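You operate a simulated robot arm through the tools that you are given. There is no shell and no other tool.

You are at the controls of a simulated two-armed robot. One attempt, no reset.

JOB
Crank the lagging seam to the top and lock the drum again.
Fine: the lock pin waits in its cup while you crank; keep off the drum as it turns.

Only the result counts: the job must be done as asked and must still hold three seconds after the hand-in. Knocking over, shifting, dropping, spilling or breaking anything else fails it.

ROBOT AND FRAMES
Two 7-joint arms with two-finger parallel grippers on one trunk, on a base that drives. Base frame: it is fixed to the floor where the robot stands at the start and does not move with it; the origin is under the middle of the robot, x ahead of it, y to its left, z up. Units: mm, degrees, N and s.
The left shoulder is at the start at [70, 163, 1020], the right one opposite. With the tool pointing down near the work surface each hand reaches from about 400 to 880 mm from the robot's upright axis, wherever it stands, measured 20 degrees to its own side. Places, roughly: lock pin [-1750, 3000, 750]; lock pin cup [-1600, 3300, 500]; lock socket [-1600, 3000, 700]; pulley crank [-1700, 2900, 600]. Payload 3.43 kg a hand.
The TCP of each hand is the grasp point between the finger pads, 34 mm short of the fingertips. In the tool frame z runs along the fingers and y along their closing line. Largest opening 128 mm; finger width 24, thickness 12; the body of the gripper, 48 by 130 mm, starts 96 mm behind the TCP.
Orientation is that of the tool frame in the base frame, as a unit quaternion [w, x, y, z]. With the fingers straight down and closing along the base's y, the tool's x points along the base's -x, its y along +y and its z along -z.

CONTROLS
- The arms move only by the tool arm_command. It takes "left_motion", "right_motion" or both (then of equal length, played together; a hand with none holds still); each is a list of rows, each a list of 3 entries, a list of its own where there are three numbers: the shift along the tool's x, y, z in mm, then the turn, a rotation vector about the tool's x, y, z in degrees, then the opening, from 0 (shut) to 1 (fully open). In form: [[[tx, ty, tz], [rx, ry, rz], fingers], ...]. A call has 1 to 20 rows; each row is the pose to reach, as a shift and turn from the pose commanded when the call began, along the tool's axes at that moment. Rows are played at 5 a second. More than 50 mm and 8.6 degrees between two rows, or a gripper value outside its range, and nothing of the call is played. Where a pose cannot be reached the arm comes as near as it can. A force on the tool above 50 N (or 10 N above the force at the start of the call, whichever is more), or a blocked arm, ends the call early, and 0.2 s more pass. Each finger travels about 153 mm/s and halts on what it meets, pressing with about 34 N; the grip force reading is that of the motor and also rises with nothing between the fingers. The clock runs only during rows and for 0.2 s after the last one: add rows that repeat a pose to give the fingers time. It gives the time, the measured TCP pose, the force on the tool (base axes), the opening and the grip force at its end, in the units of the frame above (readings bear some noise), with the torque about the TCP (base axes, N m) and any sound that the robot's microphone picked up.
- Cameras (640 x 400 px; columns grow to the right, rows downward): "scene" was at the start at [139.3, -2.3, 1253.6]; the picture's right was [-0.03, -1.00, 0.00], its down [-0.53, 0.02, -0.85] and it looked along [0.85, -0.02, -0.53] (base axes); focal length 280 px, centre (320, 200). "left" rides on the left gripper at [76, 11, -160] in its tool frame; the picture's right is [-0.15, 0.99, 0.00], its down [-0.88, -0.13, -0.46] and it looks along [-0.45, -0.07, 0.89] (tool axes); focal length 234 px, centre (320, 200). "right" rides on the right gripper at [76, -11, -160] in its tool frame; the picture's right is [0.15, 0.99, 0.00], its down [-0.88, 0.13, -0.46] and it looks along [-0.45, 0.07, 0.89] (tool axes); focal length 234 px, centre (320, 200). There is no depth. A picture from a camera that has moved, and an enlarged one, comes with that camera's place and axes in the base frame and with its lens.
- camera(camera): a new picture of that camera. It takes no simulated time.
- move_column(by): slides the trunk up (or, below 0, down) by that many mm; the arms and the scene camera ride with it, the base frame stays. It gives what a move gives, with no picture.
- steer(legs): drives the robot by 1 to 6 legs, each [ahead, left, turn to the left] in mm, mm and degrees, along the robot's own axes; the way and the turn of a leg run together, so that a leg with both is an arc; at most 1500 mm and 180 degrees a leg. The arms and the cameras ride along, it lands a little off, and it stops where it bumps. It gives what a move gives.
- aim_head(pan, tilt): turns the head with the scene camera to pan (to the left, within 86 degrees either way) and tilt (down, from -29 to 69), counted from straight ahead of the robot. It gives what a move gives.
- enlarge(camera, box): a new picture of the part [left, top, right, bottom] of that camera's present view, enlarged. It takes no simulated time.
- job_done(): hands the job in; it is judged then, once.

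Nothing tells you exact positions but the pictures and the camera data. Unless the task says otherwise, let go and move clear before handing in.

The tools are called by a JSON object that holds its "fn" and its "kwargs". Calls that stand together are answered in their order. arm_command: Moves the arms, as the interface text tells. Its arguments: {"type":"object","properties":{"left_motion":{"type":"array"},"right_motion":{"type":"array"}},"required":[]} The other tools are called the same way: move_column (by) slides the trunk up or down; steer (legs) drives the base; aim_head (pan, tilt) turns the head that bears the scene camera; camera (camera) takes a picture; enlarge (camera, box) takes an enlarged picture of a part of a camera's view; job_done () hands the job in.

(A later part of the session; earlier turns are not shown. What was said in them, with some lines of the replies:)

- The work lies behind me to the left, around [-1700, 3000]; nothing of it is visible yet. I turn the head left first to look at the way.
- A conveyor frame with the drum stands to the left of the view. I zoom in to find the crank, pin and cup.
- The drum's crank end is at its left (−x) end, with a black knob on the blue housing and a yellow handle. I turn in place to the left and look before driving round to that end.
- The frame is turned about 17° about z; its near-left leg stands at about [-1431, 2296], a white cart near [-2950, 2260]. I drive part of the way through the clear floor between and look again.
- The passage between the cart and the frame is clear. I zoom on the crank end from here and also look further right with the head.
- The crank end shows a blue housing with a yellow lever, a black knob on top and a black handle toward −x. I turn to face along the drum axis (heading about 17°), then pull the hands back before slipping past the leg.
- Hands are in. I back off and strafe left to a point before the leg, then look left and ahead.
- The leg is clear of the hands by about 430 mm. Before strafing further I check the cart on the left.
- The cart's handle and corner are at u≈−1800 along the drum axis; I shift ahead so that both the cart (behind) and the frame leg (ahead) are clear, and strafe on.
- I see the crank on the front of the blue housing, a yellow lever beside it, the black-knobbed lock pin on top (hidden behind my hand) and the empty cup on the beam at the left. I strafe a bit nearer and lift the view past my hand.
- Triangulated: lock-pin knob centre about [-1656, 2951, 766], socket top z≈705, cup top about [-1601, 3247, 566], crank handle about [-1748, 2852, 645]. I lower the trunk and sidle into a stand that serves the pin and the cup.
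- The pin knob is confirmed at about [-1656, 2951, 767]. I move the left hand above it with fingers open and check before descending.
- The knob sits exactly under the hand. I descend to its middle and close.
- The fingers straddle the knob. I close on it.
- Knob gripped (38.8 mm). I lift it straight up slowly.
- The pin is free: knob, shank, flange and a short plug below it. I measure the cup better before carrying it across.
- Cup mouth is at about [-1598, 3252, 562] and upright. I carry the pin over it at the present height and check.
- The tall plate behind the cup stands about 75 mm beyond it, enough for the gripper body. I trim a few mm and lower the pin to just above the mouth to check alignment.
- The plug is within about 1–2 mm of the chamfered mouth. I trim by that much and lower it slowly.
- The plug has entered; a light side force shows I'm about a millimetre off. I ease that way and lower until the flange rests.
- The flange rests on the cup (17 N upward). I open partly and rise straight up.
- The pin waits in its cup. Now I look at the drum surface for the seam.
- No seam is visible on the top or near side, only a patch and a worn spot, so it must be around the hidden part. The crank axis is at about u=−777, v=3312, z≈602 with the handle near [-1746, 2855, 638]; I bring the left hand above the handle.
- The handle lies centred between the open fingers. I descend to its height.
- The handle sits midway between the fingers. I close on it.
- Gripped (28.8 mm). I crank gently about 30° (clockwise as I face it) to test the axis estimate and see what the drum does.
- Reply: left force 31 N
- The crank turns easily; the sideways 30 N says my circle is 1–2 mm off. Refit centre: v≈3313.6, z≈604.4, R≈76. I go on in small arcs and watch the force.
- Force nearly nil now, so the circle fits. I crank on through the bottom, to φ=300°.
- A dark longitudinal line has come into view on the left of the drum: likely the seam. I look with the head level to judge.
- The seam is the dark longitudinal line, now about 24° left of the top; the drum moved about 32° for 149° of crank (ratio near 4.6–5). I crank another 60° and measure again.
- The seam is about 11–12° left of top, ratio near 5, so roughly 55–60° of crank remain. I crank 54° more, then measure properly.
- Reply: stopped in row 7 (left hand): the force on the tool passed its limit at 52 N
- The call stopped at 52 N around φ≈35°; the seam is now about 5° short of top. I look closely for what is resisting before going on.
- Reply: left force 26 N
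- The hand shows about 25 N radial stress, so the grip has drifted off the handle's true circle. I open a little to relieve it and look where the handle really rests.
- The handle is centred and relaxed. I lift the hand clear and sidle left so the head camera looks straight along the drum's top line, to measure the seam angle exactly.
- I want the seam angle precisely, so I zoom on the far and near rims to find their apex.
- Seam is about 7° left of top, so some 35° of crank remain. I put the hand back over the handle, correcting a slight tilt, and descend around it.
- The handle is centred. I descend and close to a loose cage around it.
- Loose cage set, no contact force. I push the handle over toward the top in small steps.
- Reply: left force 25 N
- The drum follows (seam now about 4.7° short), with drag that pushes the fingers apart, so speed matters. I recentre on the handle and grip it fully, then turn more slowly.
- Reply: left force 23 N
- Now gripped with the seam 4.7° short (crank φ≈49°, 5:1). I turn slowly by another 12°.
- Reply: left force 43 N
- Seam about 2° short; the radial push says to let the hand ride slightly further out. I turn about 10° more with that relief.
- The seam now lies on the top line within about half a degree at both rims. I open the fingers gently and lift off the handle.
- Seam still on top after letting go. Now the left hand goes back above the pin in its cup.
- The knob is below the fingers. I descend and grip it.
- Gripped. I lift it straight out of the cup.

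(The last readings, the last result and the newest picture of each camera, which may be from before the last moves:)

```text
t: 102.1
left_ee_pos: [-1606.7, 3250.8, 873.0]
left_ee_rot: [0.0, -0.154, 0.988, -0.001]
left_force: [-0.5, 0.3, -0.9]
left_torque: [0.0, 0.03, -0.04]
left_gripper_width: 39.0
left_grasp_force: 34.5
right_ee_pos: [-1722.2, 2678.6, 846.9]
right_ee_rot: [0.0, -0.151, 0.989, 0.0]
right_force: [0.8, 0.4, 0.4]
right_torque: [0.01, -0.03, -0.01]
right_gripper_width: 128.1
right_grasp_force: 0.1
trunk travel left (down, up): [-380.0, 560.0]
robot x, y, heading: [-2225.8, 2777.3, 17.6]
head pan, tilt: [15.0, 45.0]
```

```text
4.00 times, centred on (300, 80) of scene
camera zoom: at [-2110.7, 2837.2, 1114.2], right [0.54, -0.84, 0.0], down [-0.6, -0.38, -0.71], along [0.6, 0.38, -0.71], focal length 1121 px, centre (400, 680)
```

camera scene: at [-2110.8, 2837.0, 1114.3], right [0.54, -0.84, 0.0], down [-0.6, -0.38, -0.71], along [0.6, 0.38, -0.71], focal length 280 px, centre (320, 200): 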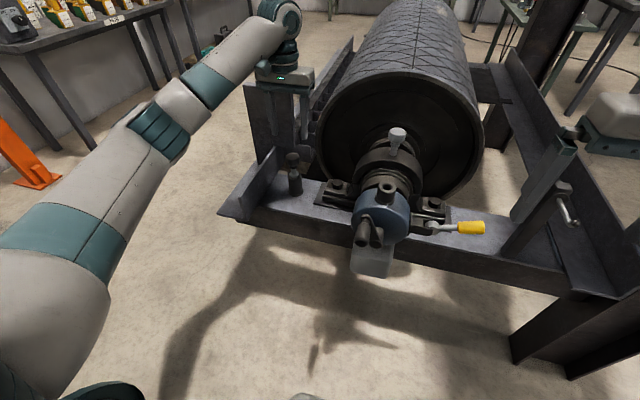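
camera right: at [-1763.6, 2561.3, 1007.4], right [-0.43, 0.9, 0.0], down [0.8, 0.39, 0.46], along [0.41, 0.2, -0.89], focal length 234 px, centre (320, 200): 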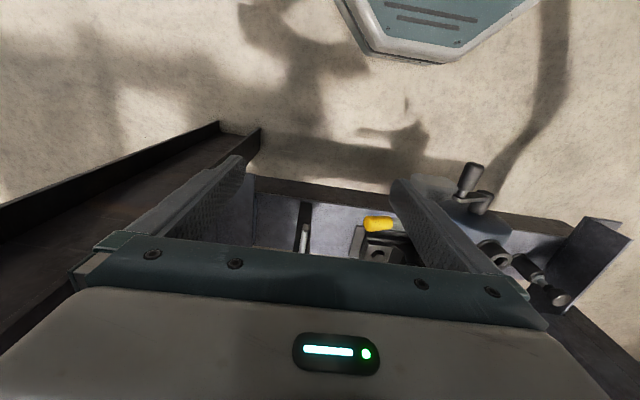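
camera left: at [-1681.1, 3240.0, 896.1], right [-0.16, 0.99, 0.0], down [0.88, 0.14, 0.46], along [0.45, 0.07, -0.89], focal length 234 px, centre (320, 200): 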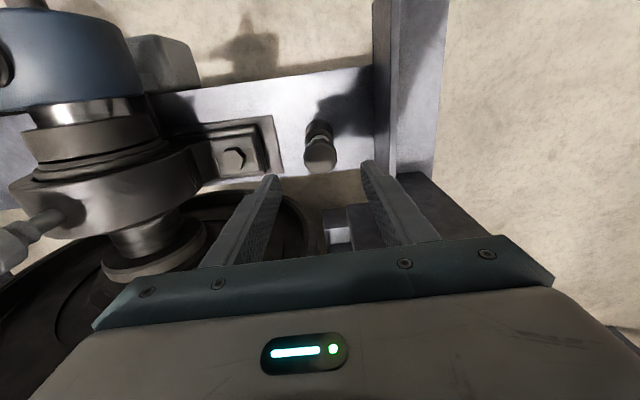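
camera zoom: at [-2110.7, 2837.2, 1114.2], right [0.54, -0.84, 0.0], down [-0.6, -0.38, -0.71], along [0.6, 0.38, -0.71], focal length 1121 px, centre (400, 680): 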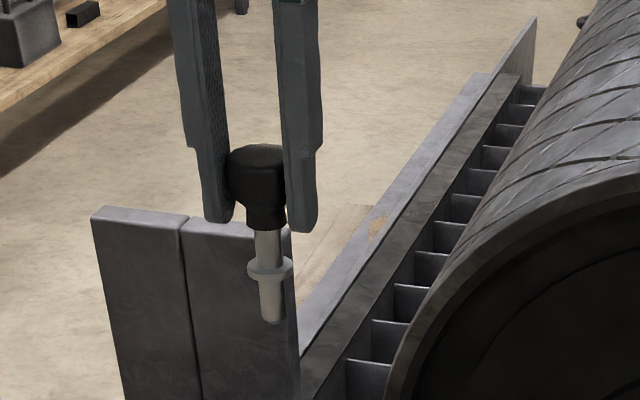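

The pin hangs straight. I carry it over the socket and stop just above to check alignment.

{"fn": "arm_command", "kwargs": {"left_motion": [[[20, -39, 0], [0, 0, 0], 0], [[39, -77, 0], [0, 0, 0], 0], [[59, -116, 0], [0, 0, 0], 0], [[79, -154, 0], [0, 0, 0], 0], [[99, -193, 0], [0, 0, 0], 0], [[118, -232, 0], [0, 0, 0], 0], [[138, -270, 0], [0, 0, 0], 0], [[138, -270, 20], [0, 0, 0], 0], [[138, -270, 45], [0, 0, 0], 0], [[138, -270, 45], [0, 0, 0], 0]]}}

{"fn": "aim_head", "kwargs": {"pan": 0, "tilt": 40}}

{"fn": "enlarge", "kwargs": {"camera": "left", "box": [240, 80, 440, 205]}}

{"fn": "camera", "kwargs": {"camera": "scene"}}

{"fn": "enlarge", "kwargs": {"camera": "scene", "box": [260, 110, 420, 210]}}

```text
t: 104.3
left_ee_pos: [-1656.5, 2952.6, 828.4]
left_ee_rot: [0.002, -0.153, 0.988, -0.001]
left_force: [0.9, -0.4, -1.0]
left_torque: [0.0, -0.01, -0.03]
left_gripper_width: 39.1
left_grasp_force: 33.8
right_ee_pos: [-1722.5, 2678.2, 848.4]
right_ee_rot: [0.0, -0.152, 0.988, 0.001]
right_force: [0.4, -0.1, -0.6]
right_torque: [0.0, 0.03, 0.02]
right_gripper_width: 127.9
right_grasp_force: 0.0
trunk travel left (down, up): [-380.0, 560.0]
robot x, y, heading: [-2230.4, 2779.8, 17.5]
head pan, tilt: [15.0, 45.0]
```

```text
t: 105.1
left_ee_pos: [-1656.0, 2951.8, 829.0]
left_ee_rot: [0.0, -0.153, 0.988, -0.001]
left_force: [0.2, 0.6, -0.5]
left_torque: [0.0, 0.03, 0.0]
left_gripper_width: 38.6
left_grasp_force: 33.6
right_ee_pos: [-1722.1, 2677.8, 846.4]
right_ee_rot: [0.0, -0.151, 0.989, 0.0]
right_force: [0.4, -0.1, -0.6]
right_torque: [-0.02, 0.01, 0.01]
right_gripper_width: 127.9
right_grasp_force: 0.0
trunk travel left (down, up): [-380.0, 560.0]
robot x, y, heading: [-2229.4, 2777.0, 17.5]
head pan, tilt: [0.0, 40.0]
```

```text
3.20 times, centred on (340, 142) of left
camera zoom: at [-1732.9, 2940.7, 987.4], right [-0.16, 0.99, 0.0], down [0.88, 0.14, 0.46], along [0.45, 0.07, -0.89], focal length 749 px, centre (256, 384)
```

zoom: 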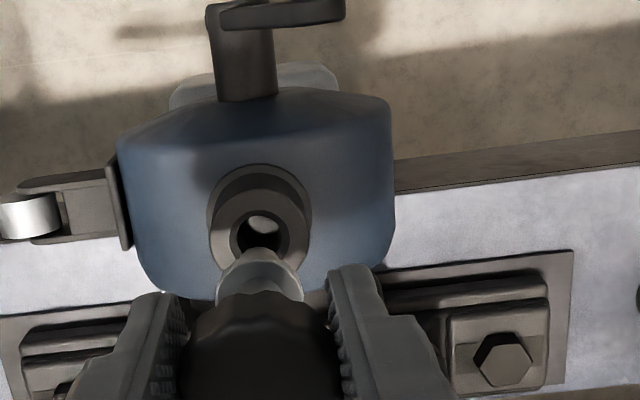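

```text
taken
camera scene: at [-2098.3, 2818.9, 1121.5], right [0.3, -0.95, 0.0], down [-0.61, -0.19, -0.77], along [0.73, 0.23, -0.64], focal length 280 px, centre (320, 200)
```

scene: 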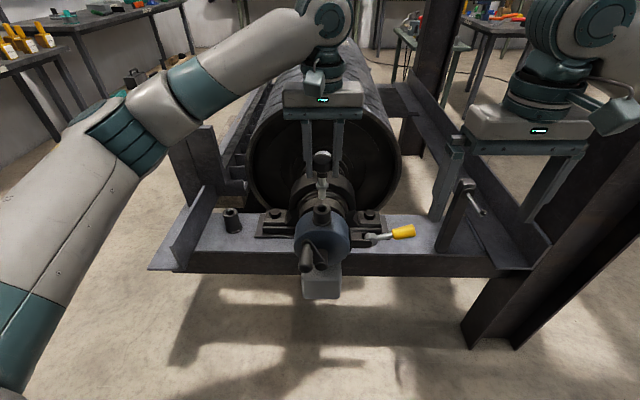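

```text
4.00 times, centred on (340, 160) of scene
camera zoom: at [-2098.3, 2818.9, 1121.5], right [0.3, -0.95, 0.0], down [-0.61, -0.19, -0.77], along [0.73, 0.23, -0.64], focal length 1121 px, centre (240, 360)
```

zoom: 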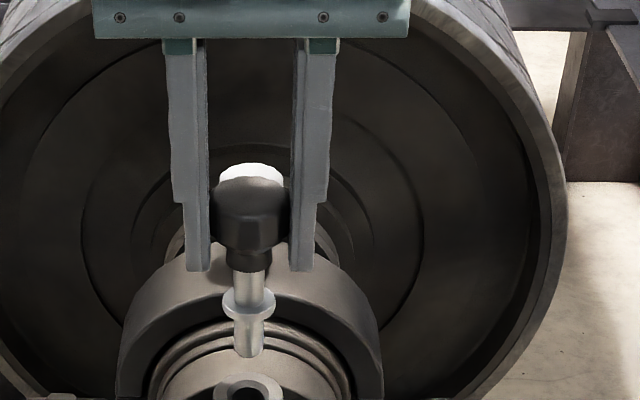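

{"fn": "enlarge", "kwargs": {"camera": "scene", "box": [282, 170, 362, 220]}}

{"fn": "enlarge", "kwargs": {"camera": "left", "box": [280, 130, 360, 180]}}

```text
8.00 times, centred on (322, 195) of scene
camera zoom: at [-2098.3, 2818.9, 1121.5], right [0.3, -0.95, 0.0], down [-0.61, -0.19, -0.77], along [0.73, 0.23, -0.64], focal length 2242 px, centre (304, 240)
```

zoom: 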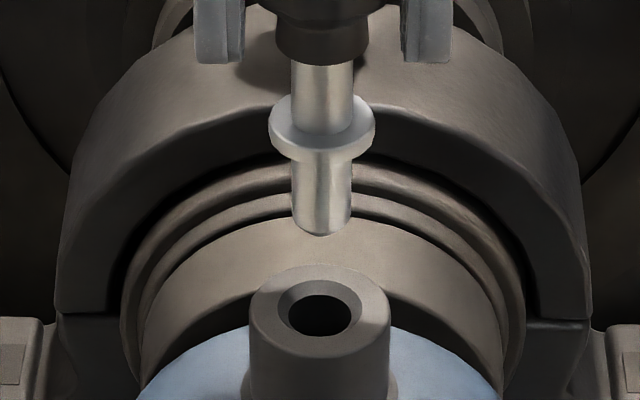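

```text
8.00 times, centred on (320, 155) of left
camera zoom: at [-1732.9, 2940.7, 987.4], right [-0.16, 0.99, 0.0], down [0.88, 0.14, 0.46], along [0.45, 0.07, -0.89], focal length 1873 px, centre (320, 560)
```

zoom: 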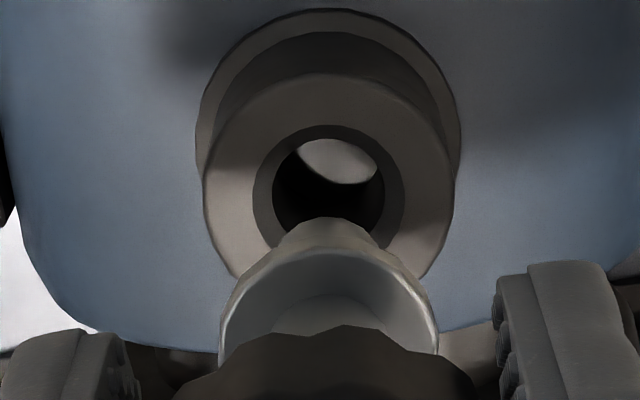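

Sideways the pin is right over the hole in both views, and the chamfer forgives a few mm fore-and-aft. I nudge 1 mm forward and lower slowly.

{"fn": "arm_command", "kwargs": {"left_motion": [[[-1, 0, 0], [0, 0, 0], 0], [[-1, 0, 10], [0, 0, 0], 0], [[-1, 0, 18], [0, 0, 0], 0], [[-1, 0, 24], [0, 0, 0], 0], [[-1, 0, 30], [0, 0, 0], 0], [[-1, 0, 34], [0, 0, 0], 0], [[-1, 0, 34], [0, 0, 0], 0]]}}

{"fn": "enlarge", "kwargs": {"camera": "scene", "box": [282, 170, 362, 220]}}

{"fn": "enlarge", "kwargs": {"camera": "left", "box": [280, 130, 360, 180]}}

```text
t: 106.7
left_ee_pos: [-1654.6, 2952.3, 793.7]
left_ee_rot: [0.001, -0.154, 0.988, -0.001]
left_force: [0.0, 0.0, 0.1]
left_torque: [0.01, 0.02, 0.02]
left_gripper_width: 38.9
left_grasp_force: 33.9
right_ee_pos: [-1722.5, 2678.6, 847.4]
right_ee_rot: [0.0, -0.151, 0.989, 0.0]
right_force: [0.7, 0.4, 0.3]
right_torque: [-0.02, -0.01, 0.02]
right_gripper_width: 127.8
right_grasp_force: 0.1
trunk travel left (down, up): [-380.0, 560.0]
robot x, y, heading: [-2223.5, 2776.8, 17.3]
head pan, tilt: [0.0, 40.0]
```

```text
8.00 times, centred on (322, 195) of scene
camera zoom: at [-2098.3, 2818.8, 1121.5], right [0.3, -0.95, 0.0], down [-0.61, -0.19, -0.77], along [0.73, 0.23, -0.64], focal length 2242 px, centre (304, 240)
```

zoom: 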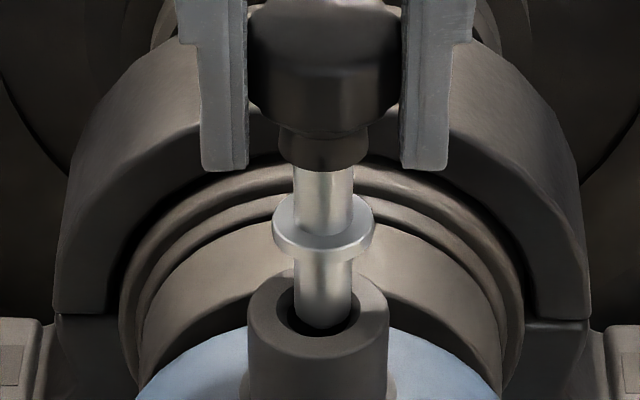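

```text
8.00 times, centred on (320, 155) of left
camera zoom: at [-1731.6, 2940.2, 952.9], right [-0.16, 0.99, 0.0], down [0.88, 0.14, 0.46], along [0.45, 0.07, -0.89], focal length 1873 px, centre (320, 560)
```

zoom: 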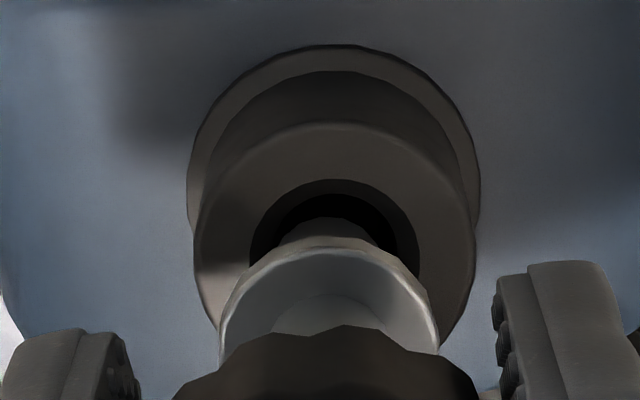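

The tip is at the mouth with no contact. I continue down slowly.

{"fn": "arm_command", "kwargs": {"left_motion": [[[0, 0.5, 3], [0, 0, 0], 0], [[0, 0.5, 6], [0, 0, 0], 0], [[0, 0.5, 9], [0, 0, 0], 0], [[0, 0.5, 12], [0, 0, 0], 0], [[0, 0.5, 15], [0, 0, 0], 0], [[0, 0.5, 15], [0, 0, 0], 0]]}}

{"fn": "enlarge", "kwargs": {"camera": "scene", "box": [282, 170, 362, 220]}}

```text
t: 108.1
left_ee_pos: [-1655.4, 2951.9, 779.2]
left_ee_rot: [0.001, -0.154, 0.988, -0.001]
left_force: [-2.7, -1.8, -0.6]
left_torque: [-0.07, 0.27, 0.0]
left_gripper_width: 38.9
left_grasp_force: 34.0
right_ee_pos: [-1722.4, 2676.6, 848.1]
right_ee_rot: [0.0, -0.151, 0.988, 0.0]
right_force: [0.1, 0.4, -0.2]
right_torque: [-0.03, -0.01, 0.01]
right_gripper_width: 128.1
right_grasp_force: 0.0
trunk travel left (down, up): [-380.0, 560.0]
robot x, y, heading: [-2225.9, 2774.1, 17.2]
head pan, tilt: [0.0, 40.0]
```

```text
8.00 times, centred on (322, 195) of scene
camera zoom: at [-2098.7, 2818.7, 1121.6], right [0.3, -0.95, 0.0], down [-0.61, -0.19, -0.77], along [0.73, 0.23, -0.64], focal length 2242 px, centre (304, 240)
```

zoom: 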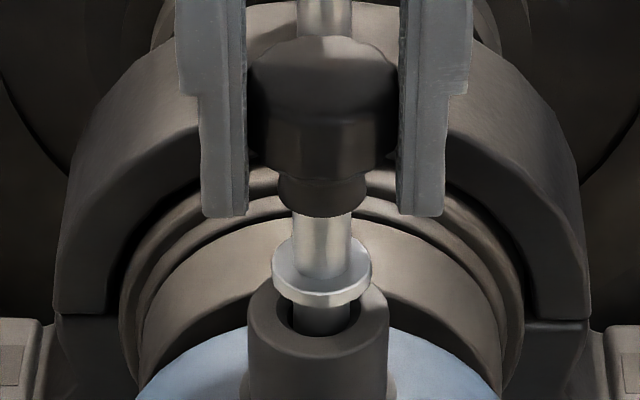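

The plug is in the socket with hardly any side force. I lower it the last centimetre.

{"fn": "arm_command", "kwargs": {"left_motion": [[[0.4, -0.1, 3], [0, 0, 0], 0], [[0.4, -0.1, 6], [0, 0, 0], 0], [[0.4, -0.1, 8], [0, 0, 0], 0], [[0.4, -0.1, 10], [0, 0, 0], 0], [[0.4, -0.1, 11.5], [0, 0, 0], 0], [[0.4, -0.1, 11.5], [0, 0, 0], 0]]}}

{"fn": "enlarge", "kwargs": {"camera": "scene", "box": [282, 170, 362, 220]}}

```text
t: 109.5
left_ee_pos: [-1655.6, 2951.2, 768.9]
left_ee_rot: [0.001, -0.154, 0.988, 0.0]
left_force: [0.2, 0.5, 11.0]
left_torque: [0.12, -0.07, 0.01]
left_gripper_width: 38.9
left_grasp_force: 34.1
right_ee_pos: [-1722.2, 2678.4, 847.2]
right_ee_rot: [0.0, -0.151, 0.989, 0.0]
right_force: [-0.2, -0.4, -0.4]
right_torque: [0.0, 0.03, -0.04]
right_gripper_width: 127.9
right_grasp_force: 0.1
trunk travel left (down, up): [-380.0, 560.0]
robot x, y, heading: [-2228.1, 2780.2, 17.2]
head pan, tilt: [0.0, 40.0]
```

```text
8.00 times, centred on (322, 195) of scene
camera zoom: at [-2099.3, 2818.6, 1121.8], right [0.3, -0.95, 0.0], down [-0.61, -0.19, -0.77], along [0.73, 0.23, -0.64], focal length 2242 px, centre (304, 240)
```

zoom: 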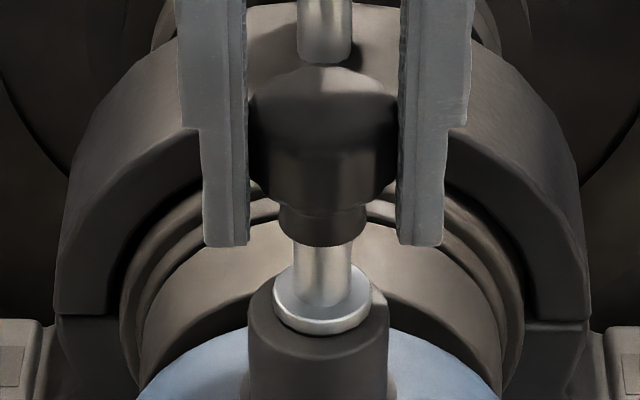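

Seated at the same height as originally (z 768.9, 11 N contact). I release and rise.

{"fn": "arm_command", "kwargs": {"left_motion": [[[0, 0, -0.6], [0, 0, 0], 0.4], [[0, 0, -0.6], [0, 0, 0], 0.55], [[0, 0, -0.6], [0, 0, 0], 0.6], [[0, 0, -20], [0, 0, 0], 0.6], [[0, 0, -60], [0, 0, 0], 0.6], [[0, 0, -100], [0, 0, 0], 0.6], [[40, 20, -120], [0, 0, 0], 0.6], [[80, 60, -120], [0, 0, 0], 0.6], [[110, 100, -120], [0, 0, 0], 0.6], [[130, 145, -120], [0, 0, 0], 0.6], [[150, 190, -120], [0, 0, 0], 0.6], [[150, 190, -120], [0, 0, 0], 0.6]]}}

{"fn": "enlarge", "kwargs": {"camera": "scene", "box": [242, 130, 402, 230]}}

{"fn": "aim_head", "kwargs": {"pan": 0, "tilt": 25}}

{"fn": "camera", "kwargs": {"camera": "scene"}}

{"fn": "enlarge", "kwargs": {"camera": "scene", "box": [250, 160, 410, 260]}}

{"fn": "enlarge", "kwargs": {"camera": "scene", "box": [290, 115, 370, 165]}}

```text
refused: row 8 steps farther than a row can; nothing moved
```

```text
4.00 times, centred on (322, 180) of scene
camera zoom: at [-2099.3, 2818.6, 1121.8], right [0.3, -0.95, 0.0], down [-0.61, -0.19, -0.77], along [0.73, 0.23, -0.64], focal length 1121 px, centre (312, 280)
```

zoom: 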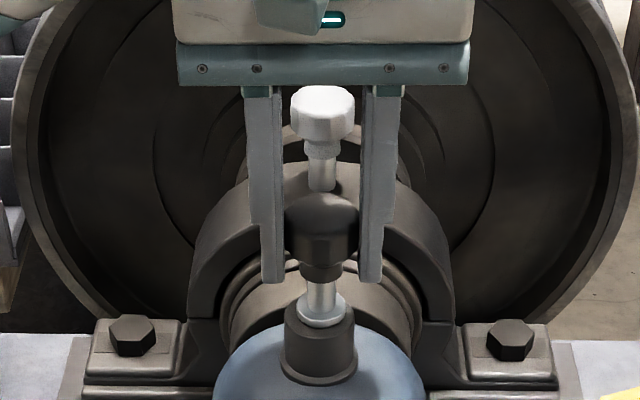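

```text
t: 110.3
left_ee_pos: [-1654.3, 2950.7, 769.3]
left_ee_rot: [0.002, -0.155, 0.988, 0.0]
left_force: [3.5, 1.2, 19.3]
left_torque: [0.2, -0.52, -0.02]
left_gripper_width: 38.7
left_grasp_force: 34.0
right_ee_pos: [-1722.9, 2677.8, 847.6]
right_ee_rot: [0.001, -0.151, 0.989, 0.0]
right_force: [0.3, 0.0, -0.4]
right_torque: [0.0, 0.0, -0.01]
right_gripper_width: 128.3
right_grasp_force: 0.0
trunk travel left (down, up): [-380.0, 560.0]
robot x, y, heading: [-2224.8, 2777.8, 17.4]
head pan, tilt: [0.0, 25.0]
```

```text
taken
camera scene: at [-2092.8, 2820.6, 1145.1], right [0.3, -0.95, 0.0], down [-0.4, -0.13, -0.91], along [0.86, 0.27, -0.42], focal length 280 px, centre (320, 200)
```

scene: 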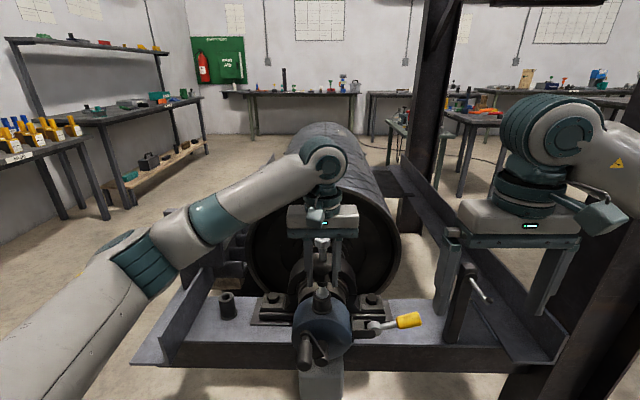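

```text
4.00 times, centred on (330, 210) of scene
camera zoom: at [-2092.8, 2820.6, 1145.1], right [0.3, -0.95, 0.0], down [-0.4, -0.13, -0.91], along [0.86, 0.27, -0.42], focal length 1121 px, centre (280, 160)
```

zoom: 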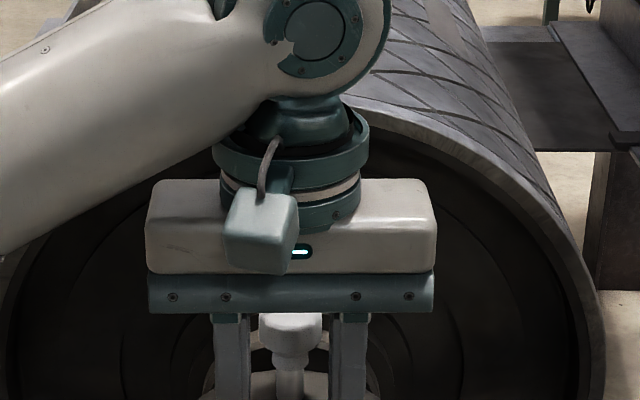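

```text
8.00 times, centred on (330, 140) of scene
camera zoom: at [-2092.8, 2820.6, 1145.1], right [0.3, -0.95, 0.0], down [-0.4, -0.13, -0.91], along [0.86, 0.27, -0.42], focal length 2242 px, centre (240, 680)
```

zoom: 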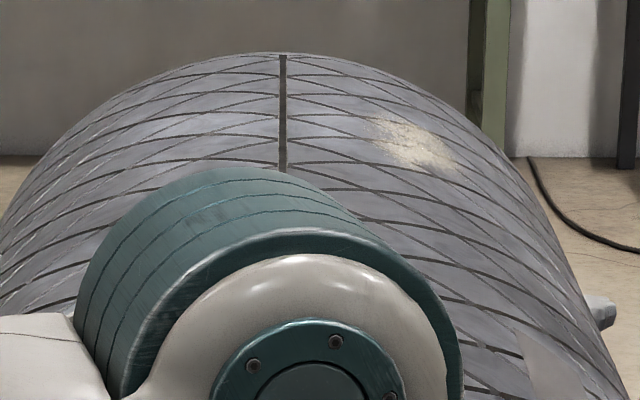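

The row step was too big, nothing moved; the pin is still held seated and the seam still on top. I repeat the release with smaller steps.

{"fn": "arm_command", "kwargs": {"left_motion": [[[0, 0, -0.6], [0, 0, 0], 0.4], [[0, 0, -0.6], [0, 0, 0], 0.55], [[0, 0, -0.6], [0, 0, 0], 0.6], [[0, 0, -20], [0, 0, 0], 0.6], [[0, 0, -60], [0, 0, 0], 0.6], [[0, 0, -100], [0, 0, 0], 0.6], [[25, 20, -120], [0, 0, 0], 0.6], [[55, 50, -120], [0, 0, 0], 0.6], [[85, 80, -120], [0, 0, 0], 0.6], [[110, 115, -120], [0, 0, 0], 0.6], [[135, 150, -120], [0, 0, 0], 0.6], [[150, 190, -120], [0, 0, 0], 0.6], [[150, 190, -120], [0, 0, 0], 0.6]]}}

{"fn": "camera", "kwargs": {"camera": "scene"}}

{"fn": "enlarge", "kwargs": {"camera": "scene", "box": [250, 160, 410, 260]}}

{"fn": "enlarge", "kwargs": {"camera": "scene", "box": [290, 115, 370, 165]}}

{"fn": "enlarge", "kwargs": {"camera": "scene", "box": [256, 250, 416, 350]}}

```text
t: 113.1
left_ee_pos: [-1854.4, 3086.3, 887.0]
left_ee_rot: [-0.001, -0.154, 0.988, 0.0]
left_force: [-0.1, 0.0, 0.0]
left_torque: [-0.03, 0.05, 0.0]
left_gripper_width: 76.8
left_grasp_force: 0.0
right_ee_pos: [-1721.3, 2676.5, 847.2]
right_ee_rot: [0.0, -0.15, 0.989, 0.002]
right_force: [0.6, 0.0, 0.3]
right_torque: [0.02, 0.0, -0.02]
right_gripper_width: 128.1
right_grasp_force: 0.1
trunk travel left (down, up): [-380.0, 560.0]
robot x, y, heading: [-2226.0, 2779.4, 17.2]
head pan, tilt: [0.0, 25.0]
```

```text
taken
camera scene: at [-2091.1, 2820.4, 1144.8], right [0.3, -0.95, 0.0], down [-0.4, -0.13, -0.91], along [0.86, 0.27, -0.42], focal length 280 px, centre (320, 200)
```

scene: 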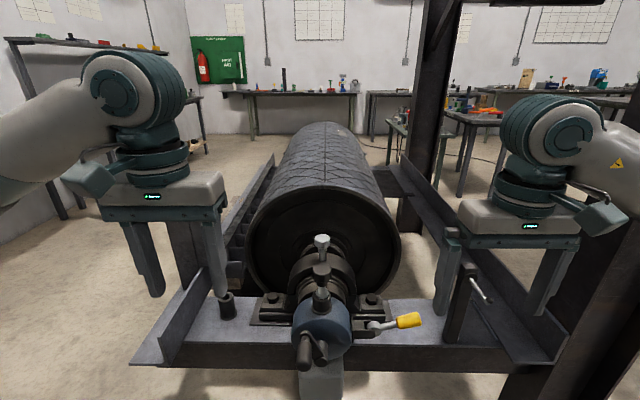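

```text
4.00 times, centred on (330, 210) of scene
camera zoom: at [-2091.1, 2820.4, 1144.8], right [0.3, -0.95, 0.0], down [-0.4, -0.13, -0.91], along [0.86, 0.27, -0.42], focal length 1121 px, centre (280, 160)
```

zoom: 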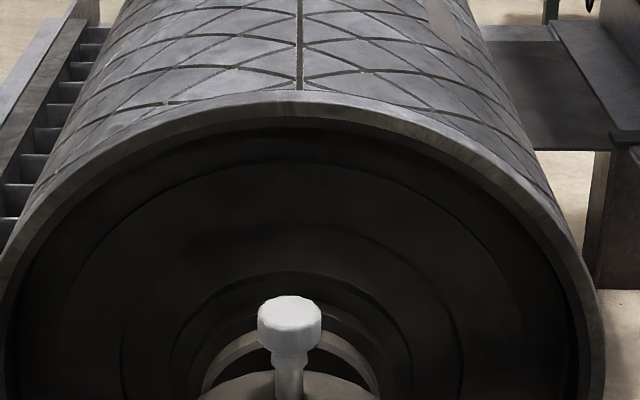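

```text
8.00 times, centred on (330, 140) of scene
camera zoom: at [-2091.1, 2820.4, 1144.8], right [0.3, -0.95, 0.0], down [-0.4, -0.13, -0.91], along [0.86, 0.27, -0.42], focal length 2242 px, centre (240, 680)
```

zoom: 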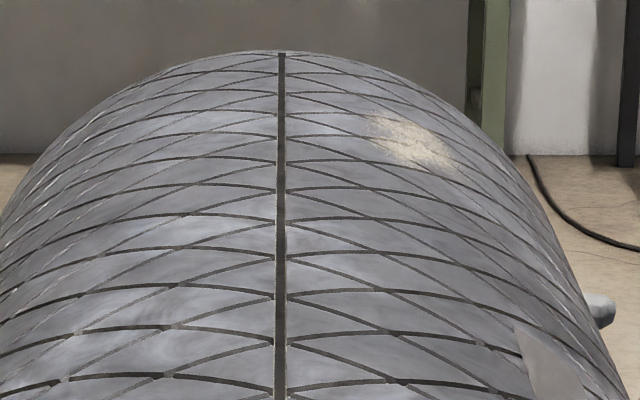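

```text
4.00 times, centred on (336, 300) of scene
camera zoom: at [-2091.1, 2820.4, 1144.8], right [0.3, -0.95, 0.0], down [-0.4, -0.13, -0.91], along [0.86, 0.27, -0.42], focal length 1121 px, centre (256, -200)
```

zoom: 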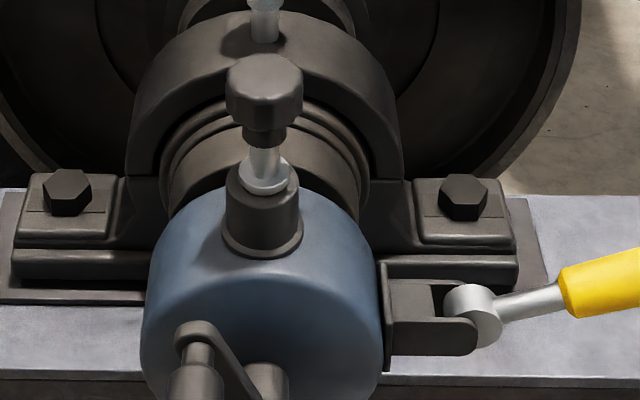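

The seam lies on the top line within about half a degree at both rims. The lock pin is fully seated in its socket at its original height, and both hands are clear. I hand the job in.

{"fn": "job_done", "kwargs": {}}

```text
The job is handed in.
```

The lagging seam is cranked to the top and the drum is locked again. I handed the job in; no verdict came back.

- **Seam:** after I let go of the crank, it sat within about half a degree of the top line at both ends of the drum, judged from the camera pictures.
- **Lock pin:** it waited in its cup while I cranked. It now rests in the lock socket, with the hand at the same height as when I first took it out (769 mm), so I take it to be fully in. I could not see inside the socket.
- **Cranking:** one cranking move stopped itself at 52 N while I was turning the handle. I let go, took a fresh grip and finished slowly. Nothing looked shifted or damaged afterwards.
- **Surroundings:** I kept off the drum and did not bump the yellow lever, the cart or the frame. Both hands are empty and clear.
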